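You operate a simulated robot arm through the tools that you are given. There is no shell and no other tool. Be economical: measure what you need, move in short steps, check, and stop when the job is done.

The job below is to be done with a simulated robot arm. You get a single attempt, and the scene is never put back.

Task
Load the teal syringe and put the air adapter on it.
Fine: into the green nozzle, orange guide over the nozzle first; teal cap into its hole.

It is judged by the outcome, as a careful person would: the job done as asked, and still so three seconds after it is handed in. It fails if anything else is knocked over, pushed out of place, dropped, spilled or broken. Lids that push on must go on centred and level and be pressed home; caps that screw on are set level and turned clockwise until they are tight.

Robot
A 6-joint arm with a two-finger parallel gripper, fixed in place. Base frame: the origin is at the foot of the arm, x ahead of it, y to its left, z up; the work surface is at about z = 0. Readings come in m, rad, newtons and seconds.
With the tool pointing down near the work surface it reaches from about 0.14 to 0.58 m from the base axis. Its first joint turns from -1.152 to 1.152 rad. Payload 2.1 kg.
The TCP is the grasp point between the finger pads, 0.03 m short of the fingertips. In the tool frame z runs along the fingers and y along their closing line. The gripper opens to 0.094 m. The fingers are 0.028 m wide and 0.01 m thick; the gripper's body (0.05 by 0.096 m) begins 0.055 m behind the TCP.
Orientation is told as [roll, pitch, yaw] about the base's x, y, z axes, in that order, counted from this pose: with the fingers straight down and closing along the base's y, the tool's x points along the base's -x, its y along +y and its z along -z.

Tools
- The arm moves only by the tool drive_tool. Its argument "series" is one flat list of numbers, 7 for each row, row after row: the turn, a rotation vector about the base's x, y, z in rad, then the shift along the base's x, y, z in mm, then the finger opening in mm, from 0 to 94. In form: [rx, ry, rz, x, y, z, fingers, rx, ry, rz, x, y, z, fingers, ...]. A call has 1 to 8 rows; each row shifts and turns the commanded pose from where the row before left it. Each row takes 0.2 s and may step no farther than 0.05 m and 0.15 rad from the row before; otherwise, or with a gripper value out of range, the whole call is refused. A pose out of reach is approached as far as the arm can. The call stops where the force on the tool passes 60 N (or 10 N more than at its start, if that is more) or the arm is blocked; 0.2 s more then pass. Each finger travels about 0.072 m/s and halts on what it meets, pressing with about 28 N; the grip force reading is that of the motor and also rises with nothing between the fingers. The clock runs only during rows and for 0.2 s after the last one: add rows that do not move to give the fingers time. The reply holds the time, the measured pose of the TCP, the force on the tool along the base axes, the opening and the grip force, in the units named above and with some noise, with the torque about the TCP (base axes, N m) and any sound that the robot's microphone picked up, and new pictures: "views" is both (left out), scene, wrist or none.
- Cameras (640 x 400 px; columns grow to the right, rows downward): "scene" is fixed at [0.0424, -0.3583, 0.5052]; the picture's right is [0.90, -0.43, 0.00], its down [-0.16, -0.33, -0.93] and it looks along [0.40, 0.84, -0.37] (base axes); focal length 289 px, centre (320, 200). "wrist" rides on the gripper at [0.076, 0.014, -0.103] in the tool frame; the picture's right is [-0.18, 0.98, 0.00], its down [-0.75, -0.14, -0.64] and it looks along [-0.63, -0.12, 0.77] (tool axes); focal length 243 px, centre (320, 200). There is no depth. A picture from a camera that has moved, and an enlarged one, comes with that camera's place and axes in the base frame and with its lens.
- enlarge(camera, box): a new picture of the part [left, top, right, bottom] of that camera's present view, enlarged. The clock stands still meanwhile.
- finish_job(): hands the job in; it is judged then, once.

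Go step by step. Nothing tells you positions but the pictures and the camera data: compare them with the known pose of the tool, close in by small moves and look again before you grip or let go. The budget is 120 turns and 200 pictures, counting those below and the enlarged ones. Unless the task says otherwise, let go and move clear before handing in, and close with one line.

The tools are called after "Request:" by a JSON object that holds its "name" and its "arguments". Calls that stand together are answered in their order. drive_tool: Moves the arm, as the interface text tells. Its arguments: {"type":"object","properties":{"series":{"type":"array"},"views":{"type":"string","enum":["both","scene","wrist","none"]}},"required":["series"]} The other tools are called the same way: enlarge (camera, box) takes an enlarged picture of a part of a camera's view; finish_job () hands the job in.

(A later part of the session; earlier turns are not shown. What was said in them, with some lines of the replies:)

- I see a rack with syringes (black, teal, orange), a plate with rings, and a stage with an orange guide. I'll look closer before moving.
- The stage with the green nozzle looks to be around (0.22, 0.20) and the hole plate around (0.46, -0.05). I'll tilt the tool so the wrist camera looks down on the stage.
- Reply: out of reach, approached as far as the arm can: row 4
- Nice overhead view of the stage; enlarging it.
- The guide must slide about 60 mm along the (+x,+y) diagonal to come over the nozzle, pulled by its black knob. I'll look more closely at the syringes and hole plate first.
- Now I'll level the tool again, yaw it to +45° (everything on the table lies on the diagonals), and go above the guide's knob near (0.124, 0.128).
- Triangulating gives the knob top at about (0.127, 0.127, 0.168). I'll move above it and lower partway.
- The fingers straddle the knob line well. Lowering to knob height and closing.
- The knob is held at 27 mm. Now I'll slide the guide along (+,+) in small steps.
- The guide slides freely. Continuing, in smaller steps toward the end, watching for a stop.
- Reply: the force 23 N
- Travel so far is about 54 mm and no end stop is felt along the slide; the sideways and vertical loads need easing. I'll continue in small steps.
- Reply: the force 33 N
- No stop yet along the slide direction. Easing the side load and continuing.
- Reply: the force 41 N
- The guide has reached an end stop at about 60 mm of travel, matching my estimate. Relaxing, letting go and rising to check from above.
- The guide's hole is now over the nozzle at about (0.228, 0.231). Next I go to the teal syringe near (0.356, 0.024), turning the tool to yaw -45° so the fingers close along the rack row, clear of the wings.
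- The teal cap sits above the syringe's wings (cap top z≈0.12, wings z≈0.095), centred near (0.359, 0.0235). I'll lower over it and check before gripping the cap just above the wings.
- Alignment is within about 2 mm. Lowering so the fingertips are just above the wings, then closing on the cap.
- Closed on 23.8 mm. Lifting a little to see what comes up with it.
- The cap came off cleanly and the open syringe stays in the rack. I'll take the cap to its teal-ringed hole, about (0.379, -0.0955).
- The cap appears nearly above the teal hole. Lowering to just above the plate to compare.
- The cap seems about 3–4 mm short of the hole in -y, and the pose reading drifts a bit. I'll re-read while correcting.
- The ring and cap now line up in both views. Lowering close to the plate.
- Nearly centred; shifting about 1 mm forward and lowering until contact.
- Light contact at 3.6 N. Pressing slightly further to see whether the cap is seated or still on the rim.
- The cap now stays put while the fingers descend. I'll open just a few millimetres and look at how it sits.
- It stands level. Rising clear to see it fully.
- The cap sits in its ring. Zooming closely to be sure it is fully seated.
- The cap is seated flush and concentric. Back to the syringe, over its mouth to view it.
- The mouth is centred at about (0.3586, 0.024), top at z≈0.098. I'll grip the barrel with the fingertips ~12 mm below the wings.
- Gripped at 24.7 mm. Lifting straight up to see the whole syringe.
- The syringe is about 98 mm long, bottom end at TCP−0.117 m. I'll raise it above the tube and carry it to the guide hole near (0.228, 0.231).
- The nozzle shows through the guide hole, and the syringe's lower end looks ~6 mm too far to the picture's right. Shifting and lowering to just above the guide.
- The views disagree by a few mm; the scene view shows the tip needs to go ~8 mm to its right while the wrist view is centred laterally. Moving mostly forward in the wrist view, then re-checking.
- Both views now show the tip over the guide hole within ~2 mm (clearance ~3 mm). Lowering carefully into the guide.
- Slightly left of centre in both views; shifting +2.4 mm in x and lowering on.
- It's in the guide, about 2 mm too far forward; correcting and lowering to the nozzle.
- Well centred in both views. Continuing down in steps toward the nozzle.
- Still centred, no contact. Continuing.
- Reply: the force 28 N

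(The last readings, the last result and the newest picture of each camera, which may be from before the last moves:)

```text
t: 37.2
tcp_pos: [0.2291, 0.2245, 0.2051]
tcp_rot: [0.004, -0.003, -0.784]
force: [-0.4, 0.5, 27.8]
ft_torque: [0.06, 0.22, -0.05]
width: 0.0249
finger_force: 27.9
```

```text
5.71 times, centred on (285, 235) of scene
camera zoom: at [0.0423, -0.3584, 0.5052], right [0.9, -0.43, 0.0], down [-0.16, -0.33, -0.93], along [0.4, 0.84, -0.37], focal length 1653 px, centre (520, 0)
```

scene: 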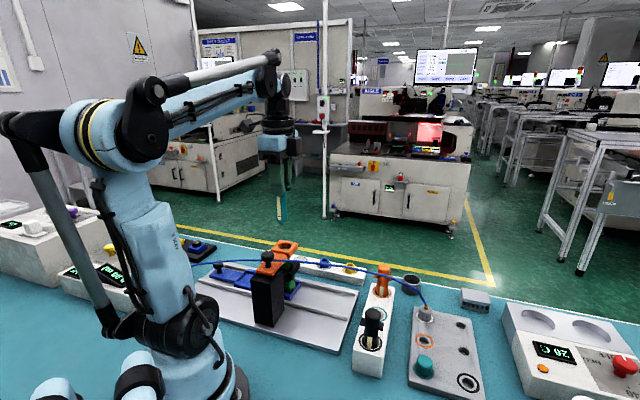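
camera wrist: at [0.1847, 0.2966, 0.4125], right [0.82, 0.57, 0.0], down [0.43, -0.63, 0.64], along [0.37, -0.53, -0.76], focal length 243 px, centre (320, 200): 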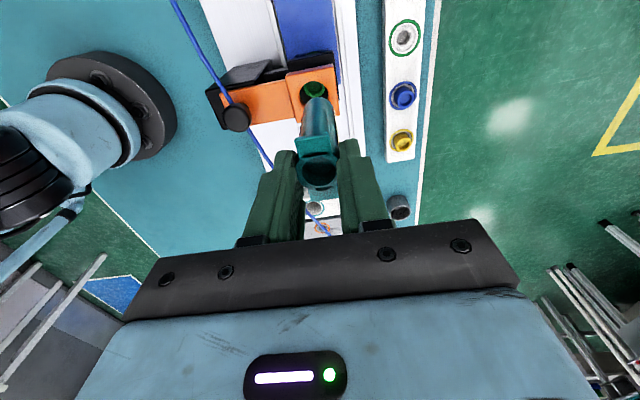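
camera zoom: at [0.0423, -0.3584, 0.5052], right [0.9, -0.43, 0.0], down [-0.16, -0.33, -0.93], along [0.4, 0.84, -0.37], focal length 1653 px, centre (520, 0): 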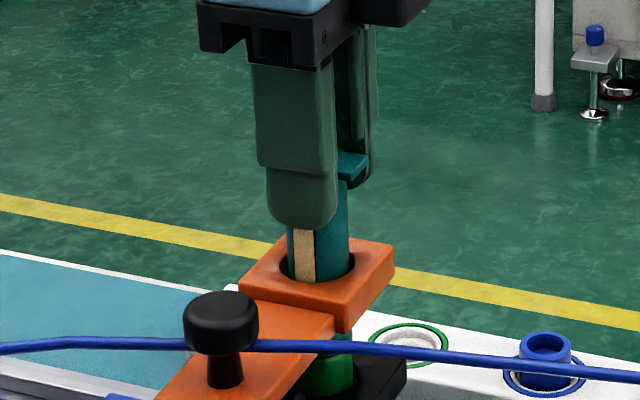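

Contact at 28 N. Looking closely between guide and nozzle.

Request:
{"name": "enlarge", "arguments": {"camera": "scene", "box": [275, 245, 301, 275]}}

Request:
{"name": "enlarge", "arguments": {"camera": "wrist", "box": [270, 60, 370, 180]}}

```text
13.33 times, centred on (288, 260) of scene
camera zoom: at [0.0423, -0.3584, 0.5052], right [0.9, -0.43, 0.0], down [-0.16, -0.33, -0.93], along [0.4, 0.84, -0.37], focal length 3858 px, centre (747, -600)
```

zoom: 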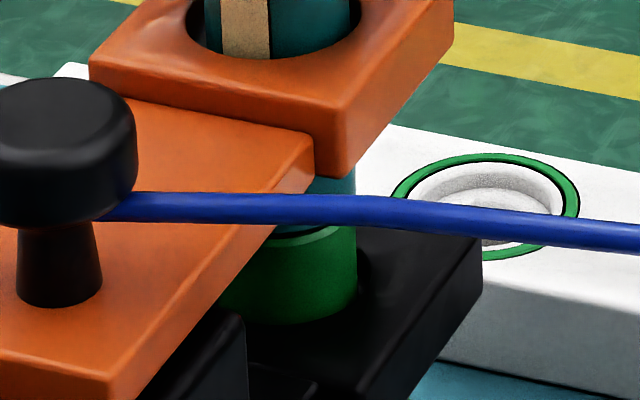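

```text
3.33 times, centred on (320, 120) of wrist
camera zoom: at [0.1852, 0.2874, 0.3084], right [0.82, 0.57, 0.0], down [0.43, -0.63, 0.64], along [0.37, -0.53, -0.77], focal length 809 px, centre (320, 467)
```

zoom: 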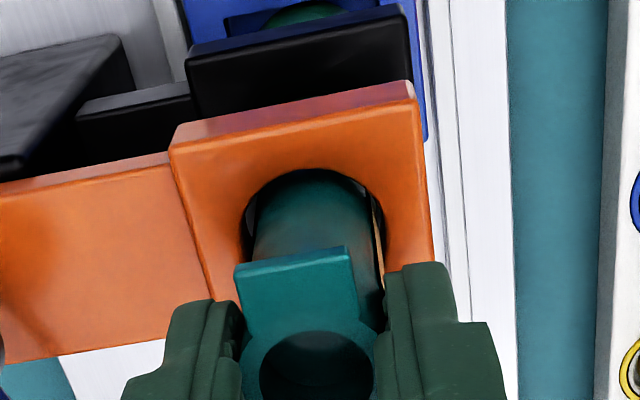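

The barrel end meets the nozzle's top. I'll ease lateral load and press a bit more, to tell a rim contact from a fit.

Request:
{"name": "drive_tool", "arguments": {"series": [0, 0, 0, 0, 0, -0.7, 18, 0, 0, 0, 0, 0, 0, 18], "views": "none"}}

Request:
{"name": "enlarge", "arguments": {"camera": "scene", "box": [275, 245, 301, 275]}}

Request:
{"name": "enlarge", "arguments": {"camera": "wrist", "box": [270, 60, 370, 180]}}

```text
t: 37.8
tcp_pos: [0.2301, 0.2222, 0.2041]
tcp_rot: [0.003, -0.003, -0.784]
force: [0.8, 0.6, 26.9]
ft_torque: [0.01, 0.03, 0.01]
width: 0.0249
finger_force: 28.1
```

```text
13.33 times, centred on (288, 260) of scene
camera zoom: at [0.0423, -0.3584, 0.5052], right [0.9, -0.43, 0.0], down [-0.16, -0.33, -0.93], along [0.4, 0.84, -0.37], focal length 3858 px, centre (747, -600)
```

zoom: 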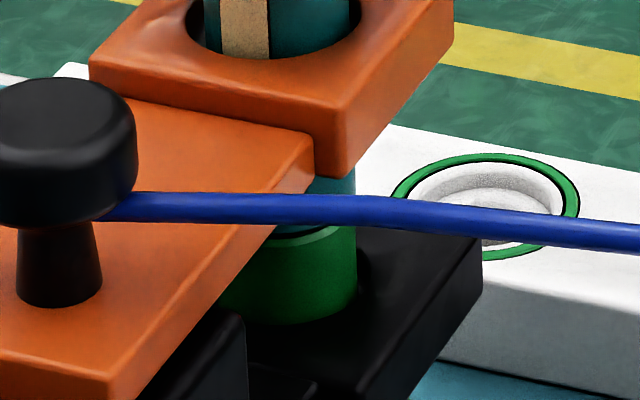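

```text
3.33 times, centred on (320, 120) of wrist
camera zoom: at [0.1849, 0.2872, 0.3075], right [0.82, 0.57, 0.01], down [0.43, -0.63, 0.64], along [0.37, -0.53, -0.76], focal length 809 px, centre (320, 467)
```

zoom: 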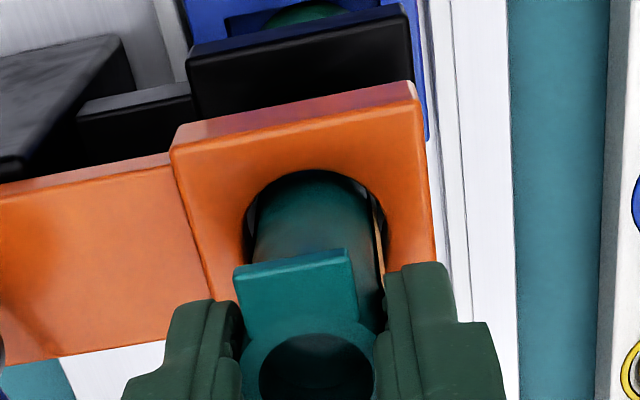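

The fingers slip at ~27 N, so it's bottomed on something. The guide keeps it upright, so I'll relieve, open slightly, and look at how it stands.

Request:
{"name": "drive_tool", "arguments": {"series": [0, 0, 0, 0, 0, 0.7, 18, 0, 0, 0, 0, 0, 0, 27, 0, 0, 0, 0, 0, 0, 36, 0, 0, 0, 0, 0, 0, 44, 0, 0, 0, 0, 0, 30, 44, 0, 0, 0, 0, 0, 40, 44, 0, 0, 0, 0, 0, 0, 44], "views": "wrist"}}

Request:
{"name": "enlarge", "arguments": {"camera": "scene", "box": [255, 210, 315, 280]}}

Request:
{"name": "enlarge", "arguments": {"camera": "wrist", "box": [250, 40, 390, 200]}}

```text
t: 39.4
tcp_pos: [0.2295, 0.2233, 0.2757]
tcp_rot: [0.004, -0.004, -0.784]
force: [-0.3, 0.5, -1.0]
ft_torque: [0.01, 0.02, -0.01]
width: 0.0439
finger_force: 0.0
camera wrist: at [0.186, 0.2874, 0.3782], right [0.82, 0.57, 0.0], down [0.43, -0.63, 0.64], along [0.37, -0.53, -0.76], focal length 243 px, centre (320, 200)
```

wrist: 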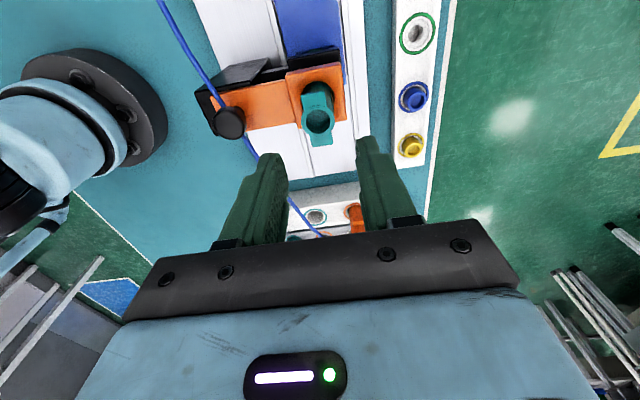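

```text
5.71 times, centred on (285, 245) of scene
camera zoom: at [0.0424, -0.3583, 0.5052], right [0.9, -0.43, 0.0], down [-0.16, -0.33, -0.93], along [0.4, 0.84, -0.37], focal length 1653 px, centre (520, -57)
```

zoom: 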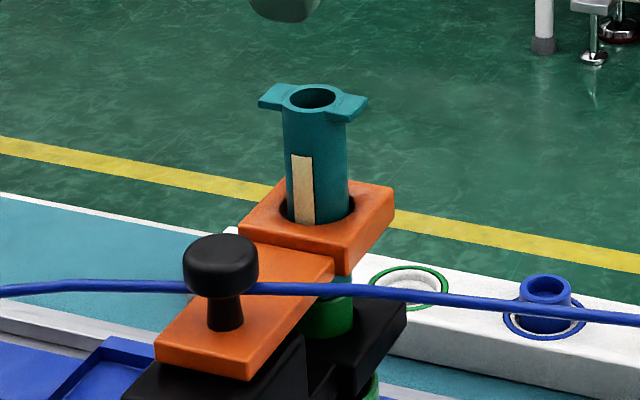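

```text
2.50 times, centred on (320, 120) of wrist
camera zoom: at [0.186, 0.2874, 0.3782], right [0.82, 0.57, 0.0], down [0.43, -0.63, 0.64], along [0.37, -0.53, -0.76], focal length 606 px, centre (320, 400)
```

zoom: 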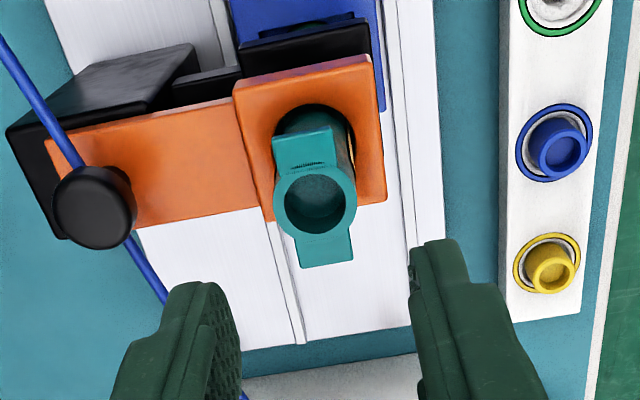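

The syringe stands nearly vertical; by my numbers its shoulder (mouth z≈0.1955 minus 0.090) is at the nozzle rim (≈0.105). Zooming to confirm.

Request:
{"name": "enlarge", "arguments": {"camera": "scene", "box": [277, 250, 297, 270]}}

Request:
{"name": "enlarge", "arguments": {"camera": "wrist", "box": [295, 60, 355, 140]}}

```text
16.00 times, centred on (287, 260) of scene
camera zoom: at [0.0424, -0.3583, 0.5052], right [0.9, -0.43, 0.0], down [-0.16, -0.33, -0.93], along [0.4, 0.84, -0.37], focal length 4630 px, centre (848, -760)
```

zoom: 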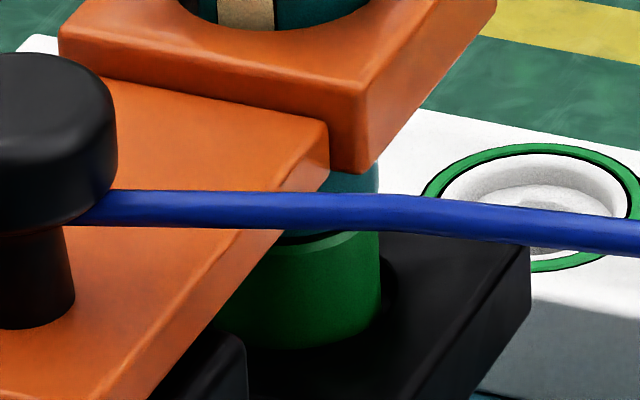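

```text
5.00 times, centred on (325, 100) of wrist
camera zoom: at [0.186, 0.2874, 0.3782], right [0.82, 0.57, 0.0], down [0.43, -0.63, 0.64], along [0.37, -0.53, -0.76], focal length 1213 px, centre (295, 700)
```

zoom: 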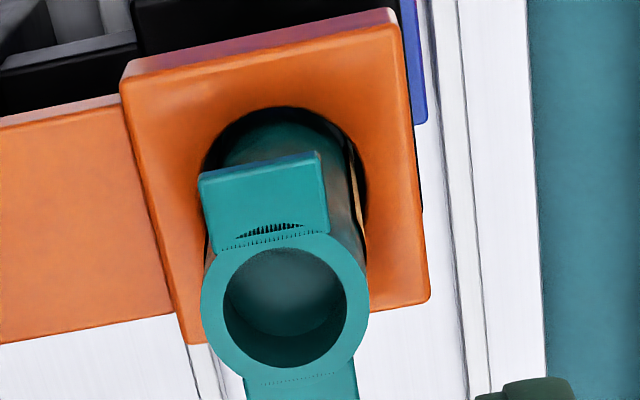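

It looks seated on the nozzle rim. Now to the grey air adapter near (0.463, -0.010), keeping the same yaw so the tube exits through the open side of the fingers.

Request:
{"name": "drive_tool", "arguments": {"series": [0, 0, 0, 0, 0, 45, 50, 0, 0, 0, 33, -33, 0, 50, 0, 0, 0, 33, -33, 0, 50, 0, 0, 0, 33, -33, 0, 50, 0, 0, 0, 33, -33, 0, 50, 0, 0, 0, 33, -33, -10, 50, 0, 0, 0, 33, -33, -10, 50, 0, 0, 0, 30, -30, -25, 50], "views": "none"}}

Request:
{"name": "drive_tool", "arguments": {"series": [0, 0, 0, 3, -3, -40, 50, 0, 0, 0, 0, 0, -40, 50, 0, 0, 0, 0, 0, 0, 50]}}

Request:
{"name": "enlarge", "arguments": {"camera": "wrist", "box": [240, 50, 400, 200]}}

Request:
{"name": "enlarge", "arguments": {"camera": "scene", "box": [395, 260, 455, 330]}}

```text
t: 41.2
tcp_pos: [0.4617, -0.0063, 0.2761]
tcp_rot: [0.004, -0.004, -0.781]
force: [0.0, 0.1, -0.8]
ft_torque: [-0.04, -0.03, -0.01]
width: 0.0503
finger_force: 0.0
```

```text
t: 42.0
tcp_pos: [0.4623, -0.0066, 0.1949]
tcp_rot: [0.003, -0.003, -0.783]
force: [0.0, -0.2, -0.2]
ft_torque: [-0.02, 0.01, -0.02]
width: 0.0499
finger_force: 0.1
camera wrist: at [0.4178, 0.0583, 0.2982], right [0.82, 0.57, 0.0], down [0.43, -0.63, 0.64], along [0.37, -0.53, -0.76], focal length 243 px, centre (320, 200)
```

scene: 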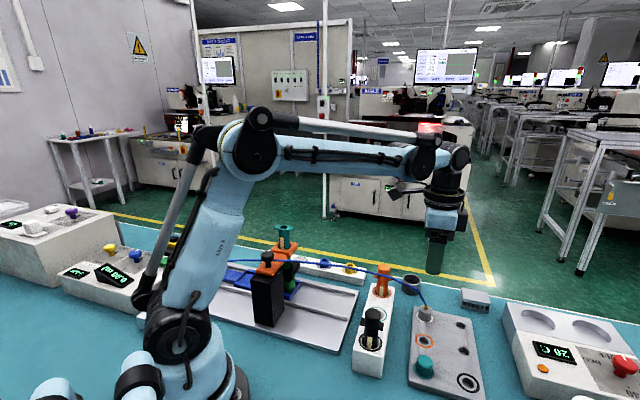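
wrist: 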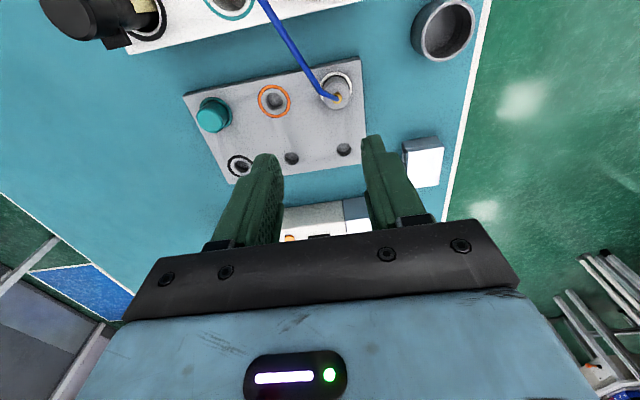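

```text
2.67 times, centred on (320, 125) of wrist
camera zoom: at [0.4178, 0.0583, 0.2982], right [0.82, 0.57, 0.0], down [0.43, -0.63, 0.64], along [0.37, -0.53, -0.76], focal length 647 px, centre (320, 400)
```

zoom: 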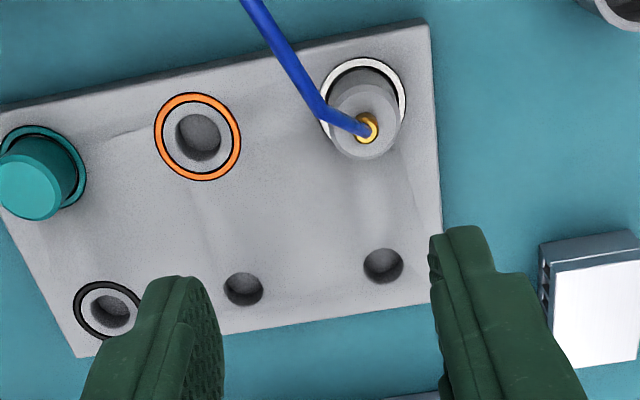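

```text
5.71 times, centred on (425, 295) of scene
camera zoom: at [0.0423, -0.3583, 0.5052], right [0.9, -0.43, 0.0], down [-0.16, -0.33, -0.93], along [0.4, 0.84, -0.37], focal length 1653 px, centre (-280, -343)
```

zoom: 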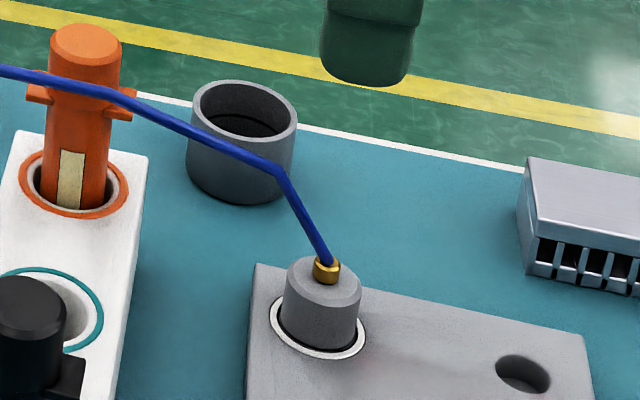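

The adapter's centre is around (0.477, 0.004), top z≈0.048. Moving over it and lowering partly.

Request:
{"name": "drive_tool", "arguments": {"series": [0, 0, 0, 14, 11, -40, 50, 0, 0, 0, 0, 0, -40, 50, 0, 0, 0, 0, 0, 0, 50]}}

Request:
{"name": "enlarge", "arguments": {"camera": "wrist", "box": [260, 60, 400, 200]}}

Request:
{"name": "enlarge", "arguments": {"camera": "scene", "box": [395, 240, 465, 330]}}

```text
t: 42.8
tcp_pos: [0.4736, 0.0061, 0.1138]
tcp_rot: [0.003, -0.004, -0.784]
force: [0.4, 0.7, -0.4]
ft_torque: [0.0, 0.0, 0.0]
width: 0.0499
finger_force: 0.0
camera wrist: at [0.429, 0.0699, 0.2169], right [0.82, 0.57, 0.0], down [0.43, -0.63, 0.64], along [0.37, -0.53, -0.76], focal length 243 px, centre (320, 200)
```

scene: 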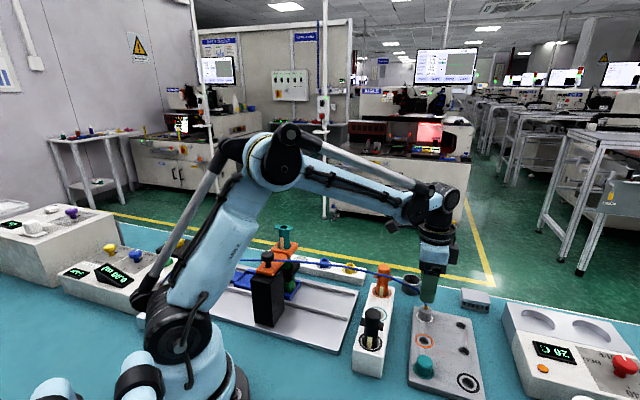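
wrist: 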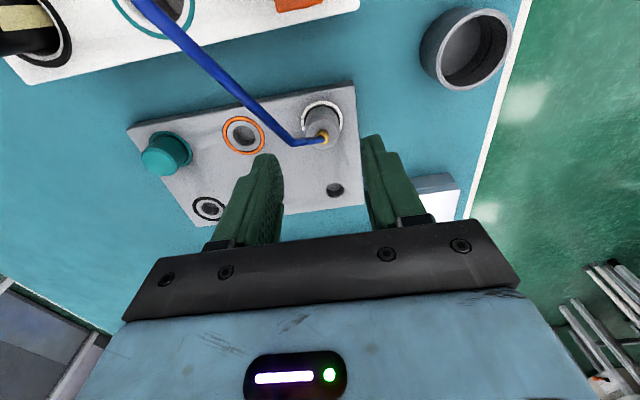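

```text
2.86 times, centred on (330, 130) of wrist
camera zoom: at [0.429, 0.0699, 0.2169], right [0.82, 0.57, 0.0], down [0.43, -0.63, 0.64], along [0.37, -0.53, -0.76], focal length 693 px, centre (291, 400)
```

zoom: 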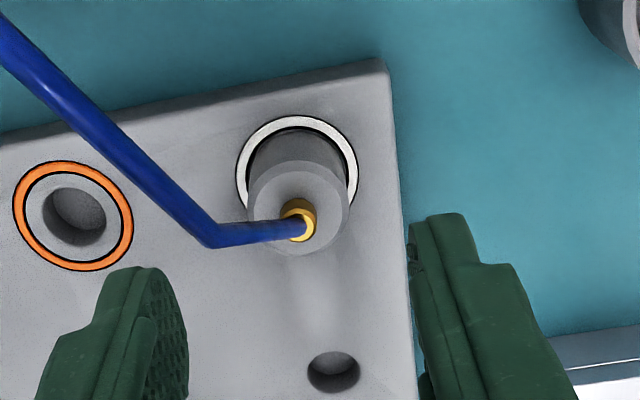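

```text
4.44 times, centred on (430, 285) of scene
camera zoom: at [0.0423, -0.3583, 0.5052], right [0.9, -0.43, 0.0], down [-0.16, -0.33, -0.93], along [0.4, 0.84, -0.37], focal length 1286 px, centre (-169, -178)
```

zoom: 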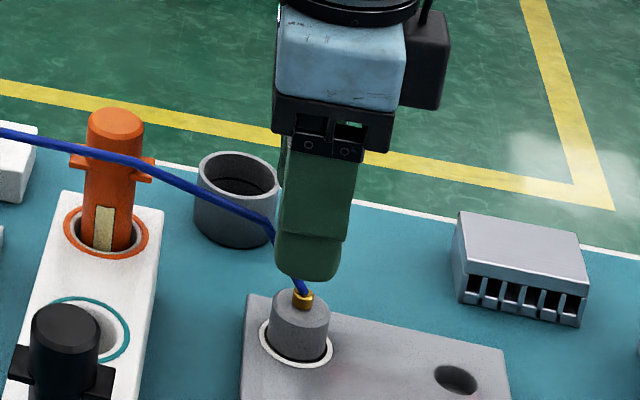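

Tube leaves toward −x, so I'll turn the tool slightly (yaw ≈ −0.48) to let it exit through the open side, and lower to just above the adapter.

Request:
{"name": "drive_tool", "arguments": {"series": [0, 0, 0.15, 1.7, 0, -10, 50, 0, 0, 0.15, 0, 0, -10, 50, 0, 0, 0, 0, 0, -8, 50, 0, 0, 0, 0, 0, 0, 50], "views": "wrist"}}

Request:
{"name": "enlarge", "arguments": {"camera": "wrist", "box": [260, 60, 400, 200]}}

Request:
{"name": "enlarge", "arguments": {"camera": "scene", "box": [395, 240, 465, 330]}}

```text
t: 43.8
tcp_pos: [0.476, 0.0052, 0.0872]
tcp_rot: [0.003, -0.003, -0.483]
force: [-0.8, 0.2, 0.3]
ft_torque: [-0.01, 0.03, -0.03]
width: 0.0501
finger_force: 0.0
camera wrist: at [0.4143, 0.0533, 0.1907], right [0.62, 0.79, 0.0], down [0.6, -0.48, 0.64], along [0.51, -0.4, -0.76], focal length 243 px, centre (320, 200)
```

wrist: 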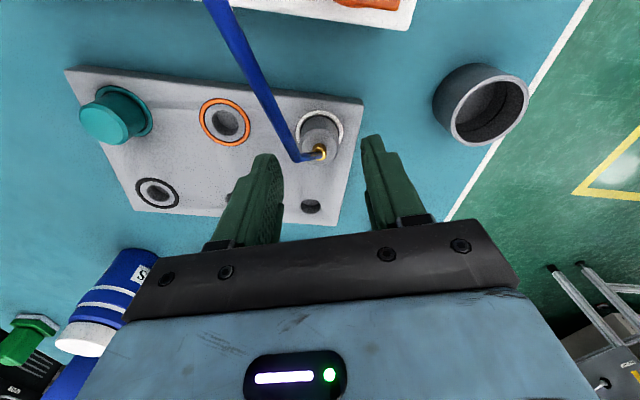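

```text
2.86 times, centred on (330, 130) of wrist
camera zoom: at [0.4143, 0.0533, 0.1907], right [0.62, 0.79, 0.0], down [0.6, -0.48, 0.64], along [0.51, -0.4, -0.76], focal length 693 px, centre (291, 400)
```

zoom: 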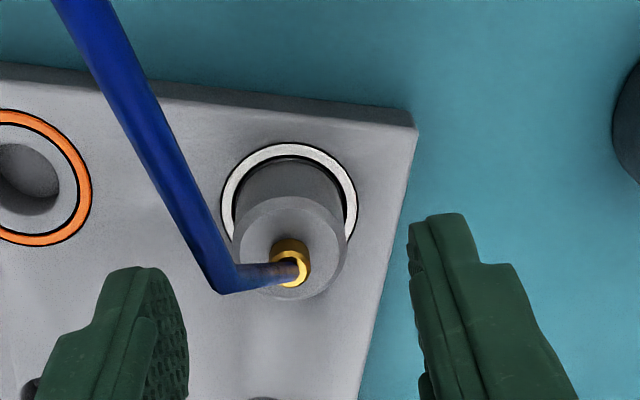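

```text
4.44 times, centred on (430, 285) of scene
camera zoom: at [0.0424, -0.3583, 0.5052], right [0.9, -0.43, 0.0], down [-0.16, -0.33, -0.93], along [0.4, 0.84, -0.37], focal length 1286 px, centre (-169, -178)
```

zoom: 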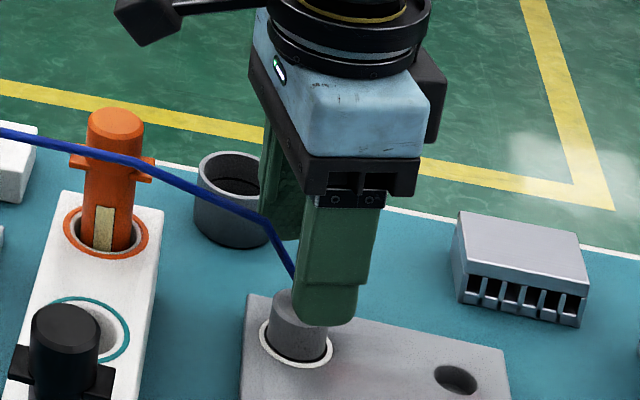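

Well aligned. Lowering and gripping the adapter body.

Request:
{"name": "drive_tool", "arguments": {"series": [0, 0, 0, -1.5, 0, -15, 50, 0, 0, 0, 0, 0, -15, 46, 0, 0, 0, 0, 0, 0, 30, 0, 0, 0, 0, 0, 0, 20, 0, 0, 0, 0, 0, 0, 20], "views": "none"}}

Request:
{"name": "enlarge", "arguments": {"camera": "wrist", "box": [260, 60, 400, 200]}}

Request:
{"name": "enlarge", "arguments": {"camera": "scene", "box": [395, 240, 465, 330]}}

```text
t: 45.0
tcp_pos: [0.4768, 0.0041, 0.0576]
tcp_rot: [0.004, -0.004, -0.482]
force: [-0.2, -0.3, -0.1]
ft_torque: [-0.01, -0.02, 0.02]
width: 0.0265
finger_force: 28.1
```

```text
2.86 times, centred on (330, 130) of wrist
camera zoom: at [0.4156, 0.052, 0.16], right [0.62, 0.78, 0.0], down [0.6, -0.48, 0.64], along [0.51, -0.4, -0.76], focal length 693 px, centre (291, 400)
```

zoom: 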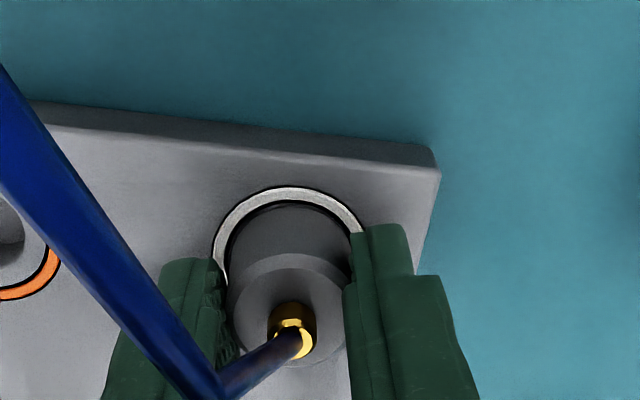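

```text
4.44 times, centred on (430, 285) of scene
camera zoom: at [0.0424, -0.3583, 0.5052], right [0.9, -0.43, 0.0], down [-0.16, -0.33, -0.93], along [0.4, 0.84, -0.37], focal length 1286 px, centre (-169, -178)
```

zoom: 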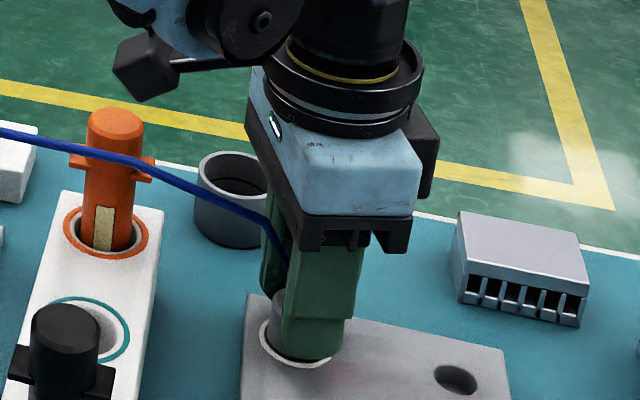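

Gripped at 26.5 mm. Lifting straight up.

Request:
{"name": "drive_tool", "arguments": {"series": [0, 0, 0, 0, 0, 5, 20, 0, 0, 0, 0, 0, 15, 20, 0, 0, 0, 0, 0, 30, 20, 0, 0, 0, 0, 0, 40, 20, 0, 0, 0, 0, 0, 0, 20]}}

Request:
{"name": "enlarge", "arguments": {"camera": "scene", "box": [380, 210, 470, 330]}}

```text
t: 46.2
tcp_pos: [0.4746, 0.0019, 0.1468]
tcp_rot: [0.004, -0.005, -0.484]
force: [0.0, -0.1, -1.5]
ft_torque: [0.0, 0.0, 0.0]
width: 0.0265
finger_force: 28.3
camera wrist: at [0.4135, 0.05, 0.2501], right [0.62, 0.78, 0.0], down [0.6, -0.48, 0.64], along [0.51, -0.4, -0.76], focal length 243 px, centre (320, 200)
```

scene: 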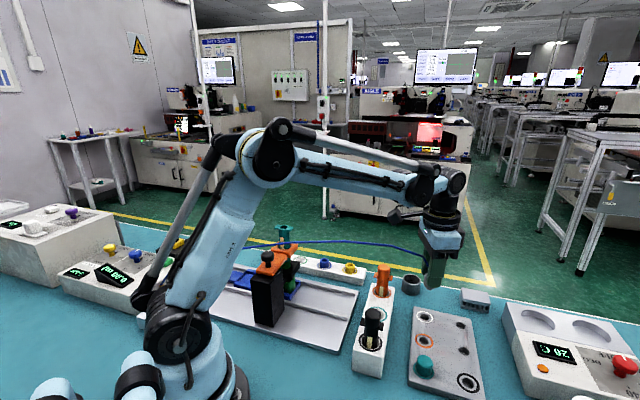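
wrist: 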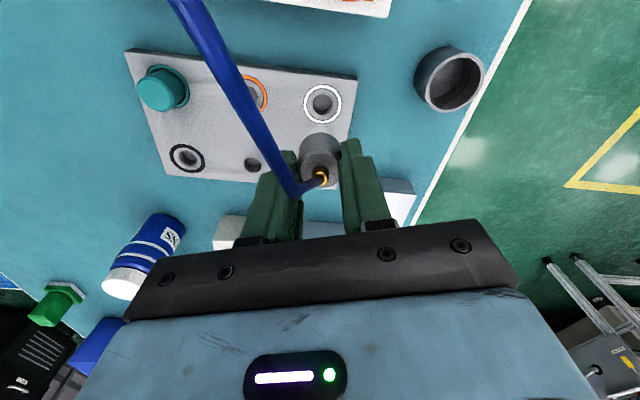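

```text
3.33 times, centred on (425, 270) of scene
camera zoom: at [0.0424, -0.3583, 0.5052], right [0.9, -0.43, 0.0], down [-0.16, -0.33, -0.93], along [0.4, 0.84, -0.37], focal length 964 px, centre (-30, -33)
```

zoom: 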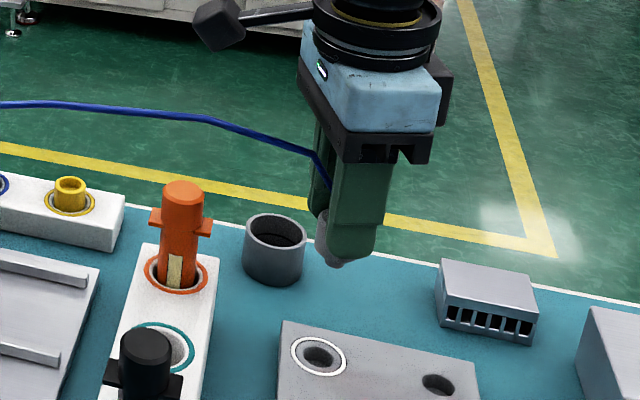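

The adapter with its plug is lifted. Raising and carrying it over to the syringe mouth at (0.228, 0.2255).

Request:
{"name": "drive_tool", "arguments": {"series": [0, 0, 0, 0, 0, 48, 20, 0, 0, 0, 0, 0, 48, 20, 0, 0, 0, 0, 0, 48, 20, 0, 0, 0, -33, 30, 15, 20, 0, 0, 0, -33, 30, 0, 20, 0, 0, 0, -33, 30, 0, 20, 0, 0, 0, -33, 30, 0, 20, 0, 0, 0, 0, 0, 0, 20], "views": "scene"}}

Request:
{"name": "drive_tool", "arguments": {"series": [0, 0, 0, -33, 30, 0, 20, 0, 0, 0, -33, 30, 0, 20, 0, 0, 0, -33, 30, 0, 20, 0, 0, 0, -16, 14, 0, 20, 0, 0, 0, 0, 0, 0, 20]}}

```text
t: 48.0
tcp_pos: [0.3408, 0.1223, 0.3049]
tcp_rot: [0.003, -0.003, -0.483]
force: [0.2, 0.1, -1.1]
ft_torque: [0.0, 0.01, -0.01]
width: 0.0266
finger_force: 27.5
```

scene: 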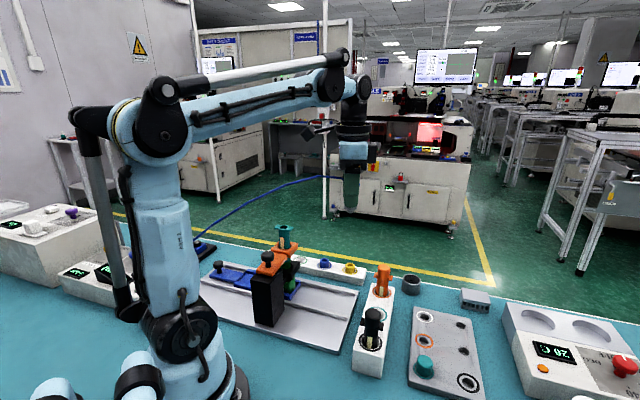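

```text
t: 49.2
tcp_pos: [0.2251, 0.2277, 0.304]
tcp_rot: [0.005, -0.005, -0.483]
force: [-0.7, 0.7, 0.0]
ft_torque: [-0.05, -0.02, 0.02]
width: 0.0265
finger_force: 28.7
camera wrist: at [0.165, 0.2744, 0.4086], right [0.62, 0.78, 0.0], down [0.6, -0.48, 0.64], along [0.51, -0.4, -0.76], focal length 243 px, centre (320, 200)
```

scene: 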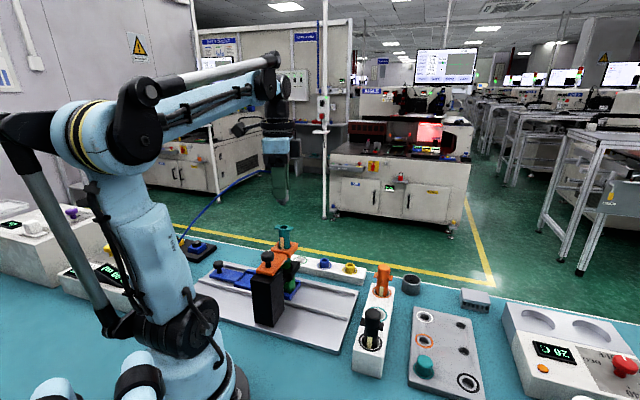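
wrist: 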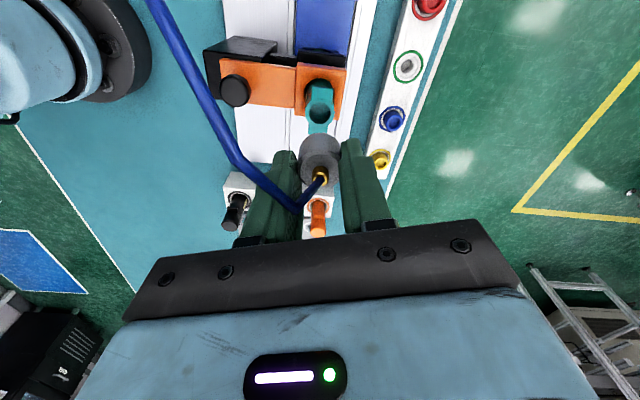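

Adapter and mouth line up in the wrist view. Lowering to ~15 mm above the mouth and comparing in both views.

Request:
{"name": "drive_tool", "arguments": {"series": [0, 0, 0, 1.5, -1, -20, 20, 0, 0, 0, 0, 0, -18, 20, 0, 0, 0, 0, 0, 0, 20], "views": "none"}}

Request:
{"name": "enlarge", "arguments": {"camera": "wrist", "box": [270, 70, 370, 190]}}

Request:
{"name": "enlarge", "arguments": {"camera": "scene", "box": [250, 180, 320, 270]}}

```text
t: 50.0
tcp_pos: [0.2283, 0.227, 0.2655]
tcp_rot: [0.004, -0.004, -0.484]
force: [-0.2, 1.0, -1.4]
ft_torque: [-0.02, -0.01, -0.01]
width: 0.0264
finger_force: 28.1
```

```text
3.33 times, centred on (320, 130) of wrist
camera zoom: at [0.1679, 0.2746, 0.3698], right [0.62, 0.78, 0.0], down [0.6, -0.48, 0.64], along [0.51, -0.4, -0.76], focal length 809 px, centre (320, 433)
```

zoom: 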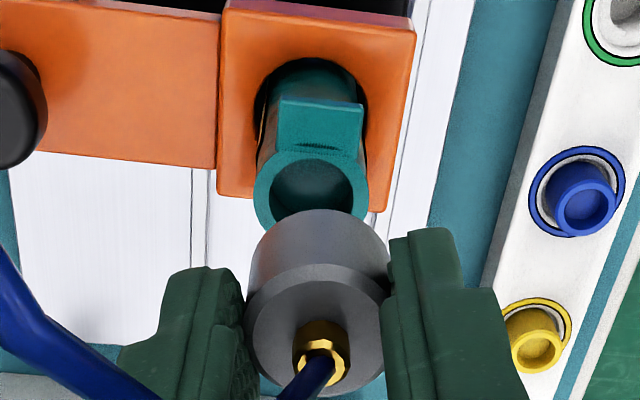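

```text
4.44 times, centred on (285, 225) of scene
camera zoom: at [0.0424, -0.3583, 0.5052], right [0.9, -0.43, 0.0], down [-0.16, -0.33, -0.93], along [0.4, 0.84, -0.37], focal length 1286 px, centre (476, 89)
```

zoom: 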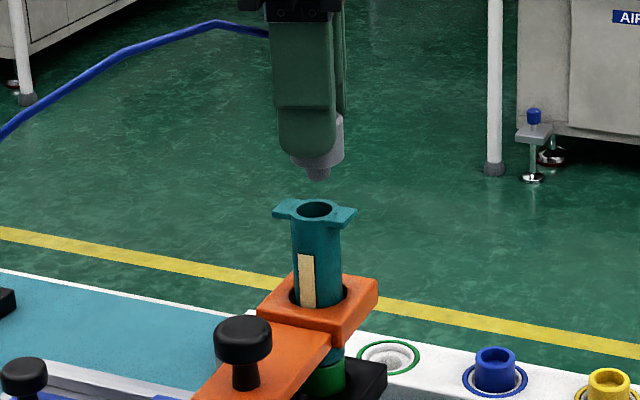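

Adapter needs about −2.4 mm in x. Correcting and lowering until the plug is just above the mouth.

Request:
{"name": "drive_tool", "arguments": {"series": [0, 0, 0, -2.4, -0.3, -7, 20, 0, 0, 0, 0, 0, -6, 20, 0, 0, 0, 0, 0, 0, 20, 0, 0, 0, 0, 0, 0, 20], "views": "none"}}

Request:
{"name": "enlarge", "arguments": {"camera": "wrist", "box": [270, 70, 370, 190]}}

Request:
{"name": "enlarge", "arguments": {"camera": "scene", "box": [260, 190, 310, 250]}}

```text
t: 51.0
tcp_pos: [0.2248, 0.2262, 0.2552]
tcp_rot: [0.003, -0.003, -0.484]
force: [0.2, 0.3, -0.8]
ft_torque: [0.03, -0.02, 0.02]
width: 0.0264
finger_force: 27.9
```

```text
3.33 times, centred on (320, 130) of wrist
camera zoom: at [0.1649, 0.2741, 0.3577], right [0.62, 0.78, 0.0], down [0.6, -0.48, 0.64], along [0.51, -0.4, -0.76], focal length 809 px, centre (320, 433)
```

zoom: 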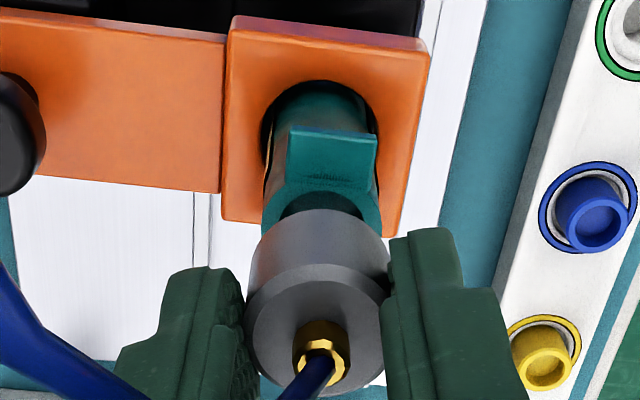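

```text
6.67 times, centred on (285, 220) of scene
camera zoom: at [0.0424, -0.3583, 0.5052], right [0.9, -0.43, 0.0], down [-0.16, -0.33, -0.93], along [0.4, 0.84, -0.37], focal length 1929 px, centre (553, 67)
```

zoom: 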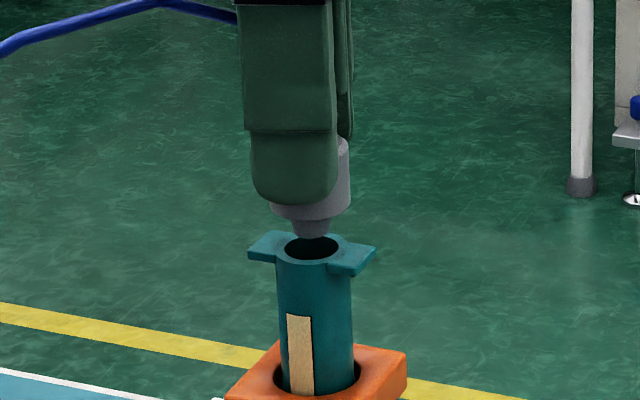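

Centred in both views. Lowering the plug into the mouth.

Request:
{"name": "drive_tool", "arguments": {"series": [0, 0, 0, 0.2, 0, -4, 20, 0, 0, 0, 0, 0, -4, 20, 0, 0, 0, 0, 0, -3, 20, 0, 0, 0, 0, 0, 0, 20], "views": "none"}}

Request:
{"name": "enlarge", "arguments": {"camera": "wrist", "box": [270, 70, 370, 190]}}

Request:
{"name": "enlarge", "arguments": {"camera": "scene", "box": [260, 190, 310, 250]}}

```text
t: 52.0
tcp_pos: [0.2264, 0.2252, 0.2424]
tcp_rot: [0.004, -0.004, -0.484]
force: [0.1, -0.7, 0.0]
ft_torque: [-0.01, -0.03, -0.02]
width: 0.0267
finger_force: 27.9
```

```text
3.33 times, centred on (320, 130) of wrist
camera zoom: at [0.1654, 0.2742, 0.3461], right [0.62, 0.78, 0.0], down [0.6, -0.48, 0.64], along [0.51, -0.4, -0.76], focal length 809 px, centre (320, 433)
```

zoom: 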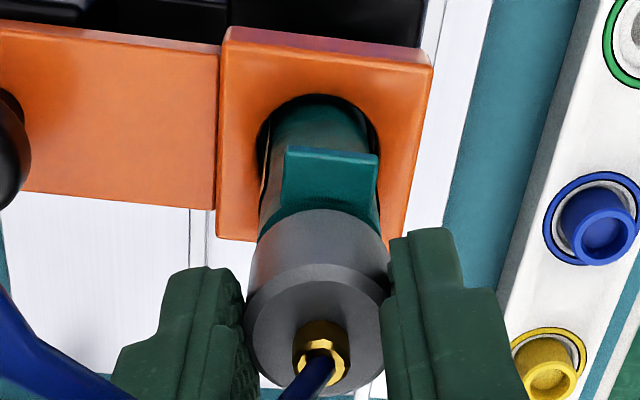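

```text
6.67 times, centred on (285, 220) of scene
camera zoom: at [0.0424, -0.3583, 0.5052], right [0.9, -0.43, 0.0], down [-0.16, -0.33, -0.93], along [0.4, 0.84, -0.37], focal length 1929 px, centre (553, 67)
```

zoom: 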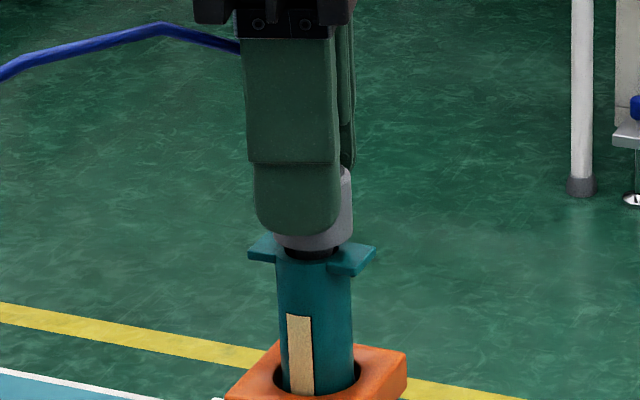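

Plug is entering the mouth with no force. Continuing until the rim contacts, then pressing home.

Request:
{"name": "drive_tool", "arguments": {"series": [0, 0, 0, 0.2, 0.2, -2, 20, 0, 0, 0, 0, 0, -2, 20, 0, 0, 0, 0, 0, -1, 20, 0, 0, 0, 0, 0, 0, 20], "views": "none"}}

Request:
{"name": "enlarge", "arguments": {"camera": "scene", "box": [260, 190, 310, 250]}}

```text
t: 53.0
tcp_pos: [0.2278, 0.2281, 0.2388]
tcp_rot: [0.002, -0.004, -0.483]
force: [-0.9, 1.1, -1.0]
ft_torque: [-0.03, -0.02, -0.01]
width: 0.0267
finger_force: 27.6
```

```text
6.67 times, centred on (285, 220) of scene
camera zoom: at [0.0424, -0.3583, 0.5052], right [0.9, -0.43, 0.0], down [-0.16, -0.33, -0.93], along [0.4, 0.84, -0.37], focal length 1929 px, centre (553, 67)
```

zoom: 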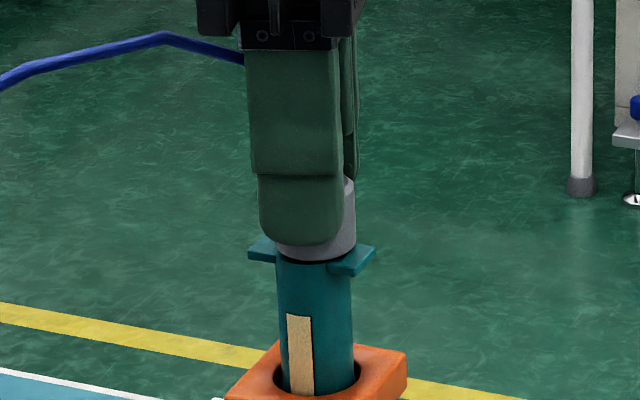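

Request:
{"name": "drive_tool", "arguments": {"series": [0, 0, 0, -0.5, 0, -1.5, 20, 0, 0, 0, 0, 0, -1, 20, 0, 0, 0, 0, 0, -1, 20, 0, 0, 0, 0, 0, 0, 20], "views": "none"}}

Request:
{"name": "enlarge", "arguments": {"camera": "scene", "box": [260, 190, 310, 250]}}

```text
t: 54.0
tcp_pos: [0.225, 0.2268, 0.2364]
tcp_rot: [0.004, -0.004, -0.483]
force: [1.4, -0.7, 26.2]
ft_torque: [-0.14, -0.12, 0.0]
width: 0.0266
finger_force: 27.7
```

```text
6.67 times, centred on (285, 220) of scene
camera zoom: at [0.0423, -0.3584, 0.5052], right [0.9, -0.43, 0.0], down [-0.16, -0.33, -0.93], along [0.4, 0.84, -0.37], focal length 1929 px, centre (553, 67)
```

zoom: 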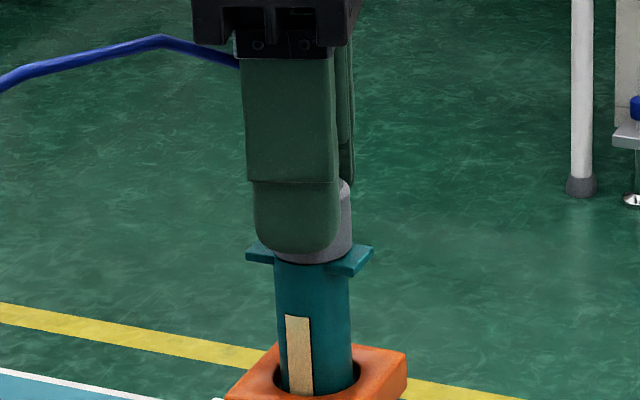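

Contact at 26 N exactly at the predicted rim height. One small further press, then relieve, release and rise straight up.

Request:
{"name": "drive_tool", "arguments": {"series": [0, 0, 0, 0, 0, -0.8, 20, 0, 0, 0, 0, 0, 0, 20, 0, 0, 0, 0, 0, 0.8, 20, 0, 0, 0, 0, 0, 0, 30, 0, 0, 0, 0, 0, 0, 40, 0, 0, 0, 0, 0, 0, 48, 0, 0, 0, 0, 0, 0, 48], "views": "none"}}

Request:
{"name": "enlarge", "arguments": {"camera": "scene", "box": [260, 190, 310, 250]}}

Request:
{"name": "enlarge", "arguments": {"camera": "wrist", "box": [260, 70, 380, 210]}}

```text
t: 55.6
tcp_pos: [0.2267, 0.2273, 0.2353]
tcp_rot: [0.003, -0.003, -0.481]
force: [0.1, -0.2, 0.1]
ft_torque: [0.04, 0.02, -0.01]
width: 0.0481
finger_force: 0.1
```

```text
6.67 times, centred on (285, 220) of scene
camera zoom: at [0.0424, -0.3583, 0.5052], right [0.9, -0.43, 0.0], down [-0.16, -0.33, -0.93], along [0.4, 0.84, -0.37], focal length 1929 px, centre (553, 67)
```

zoom: 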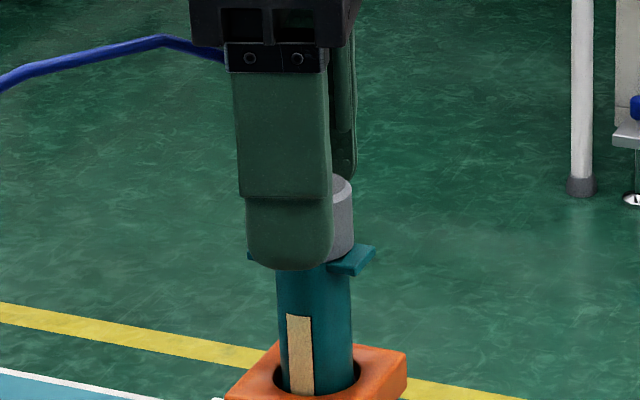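

```text
2.86 times, centred on (320, 140) of wrist
camera zoom: at [0.1643, 0.2746, 0.3388], right [0.62, 0.78, 0.0], down [0.6, -0.48, 0.64], along [0.51, -0.4, -0.76], focal length 693 px, centre (320, 371)
```

zoom: 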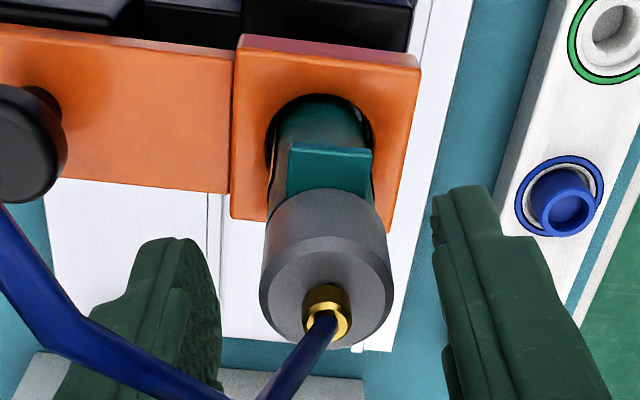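

The adapter sits centred and level. Rising clear slowly.

Request:
{"name": "drive_tool", "arguments": {"series": [0, 0, 0, 0, 0, 10, 60, 0, 0, 0, 0, 0, 20, 60, 0, 0, 0, 0, 0, 25, 60, 0, 0, 0, 0, 0, 25, 60, 0, 0, 0, 0, 0, 0, 60]}}

Request:
{"name": "enlarge", "arguments": {"camera": "scene", "box": [250, 180, 320, 280]}}

Request:
{"name": "enlarge", "arguments": {"camera": "wrist", "box": [260, 50, 380, 210]}}

```text
t: 56.8
tcp_pos: [0.2257, 0.229, 0.3157]
tcp_rot: [0.005, -0.004, -0.483]
force: [0.2, 0.0, 0.1]
ft_torque: [0.02, -0.03, -0.02]
width: 0.0598
finger_force: 0.1
camera wrist: at [0.1649, 0.2762, 0.4191], right [0.62, 0.78, 0.0], down [0.6, -0.48, 0.64], along [0.51, -0.4, -0.76], focal length 243 px, centre (320, 200)
```

scene: 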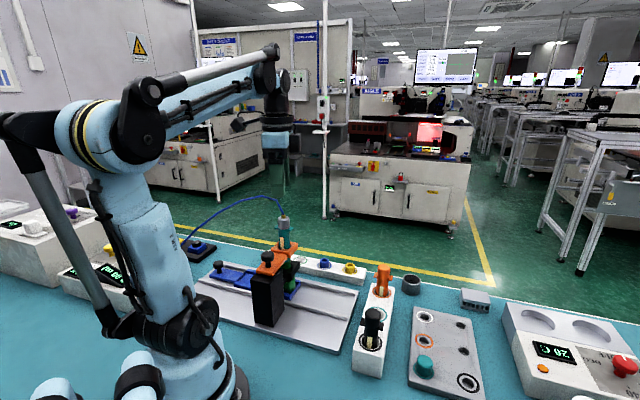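
wrist: 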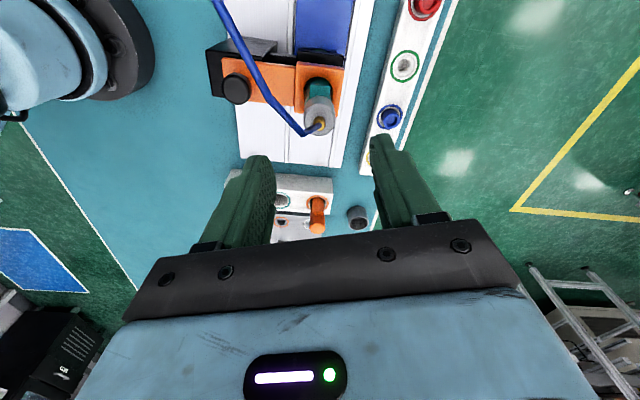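

```text
4.00 times, centred on (285, 230) of scene
camera zoom: at [0.0424, -0.3583, 0.5052], right [0.9, -0.43, 0.0], down [-0.16, -0.33, -0.93], along [0.4, 0.84, -0.37], focal length 1157 px, centre (460, 80)
```

zoom: 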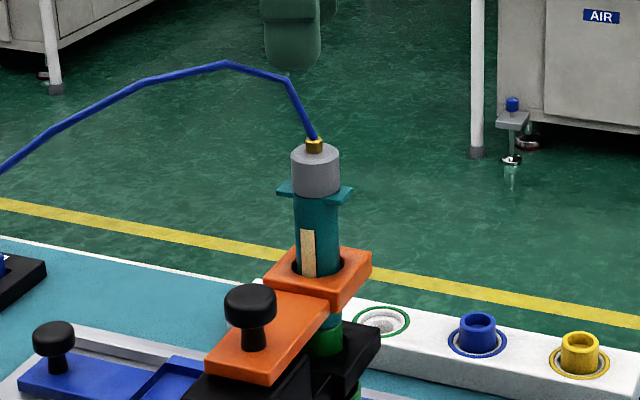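

```text
2.50 times, centred on (320, 130) of wrist
camera zoom: at [0.1649, 0.2762, 0.4191], right [0.62, 0.78, 0.0], down [0.6, -0.48, 0.64], along [0.51, -0.4, -0.76], focal length 606 px, centre (320, 375)
```

zoom: 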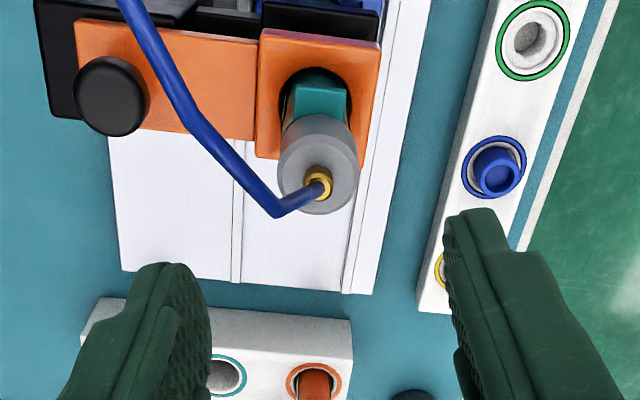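

All looks good, and the tube no longer hides the nozzle. Checking the syringe-to-nozzle seat and the cap.

Request:
{"name": "enlarge", "arguments": {"camera": "scene", "box": [277, 250, 297, 270]}}

Request:
{"name": "enlarge", "arguments": {"camera": "scene", "box": [270, 210, 300, 240]}}

```text
16.00 times, centred on (287, 260) of scene
camera zoom: at [0.0424, -0.3583, 0.5052], right [0.9, -0.43, 0.0], down [-0.16, -0.33, -0.93], along [0.4, 0.84, -0.37], focal length 4630 px, centre (848, -760)
```

zoom: 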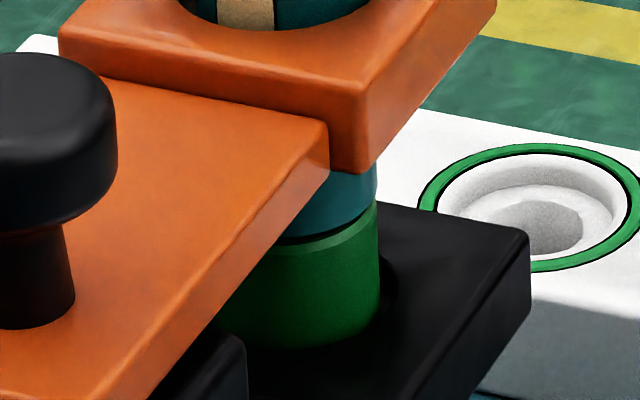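

```text
13.33 times, centred on (285, 225) of scene
camera zoom: at [0.0424, -0.3583, 0.5052], right [0.9, -0.43, 0.0], down [-0.16, -0.33, -0.93], along [0.4, 0.84, -0.37], focal length 3858 px, centre (787, -133)
```

zoom: 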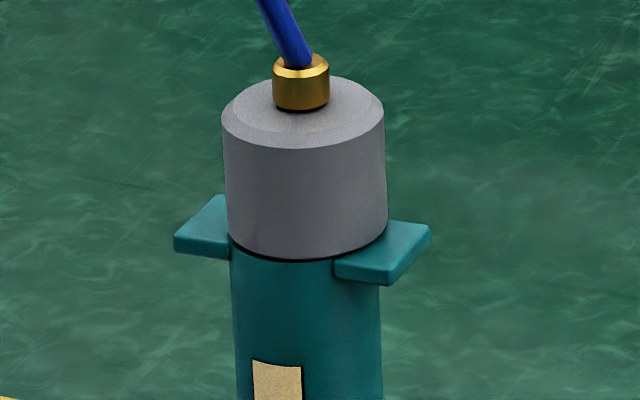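

The syringe shoulder rests on the green nozzle, the adapter is flush and level on the syringe, and the cap sits in its hole. The arm is clear, so I'm handing in.

Request:
{"name": "finish_job", "arguments": {}}

```text
The job is handed in.
```

The job is handed in. The orange guide is over the green nozzle, and the teal syringe sits in the nozzle through it. The teal cap is in its teal-ringed hole, and the air adapter is pressed level onto the syringe. Nothing else appeared disturbed in the last views, and I have no result from the judging.
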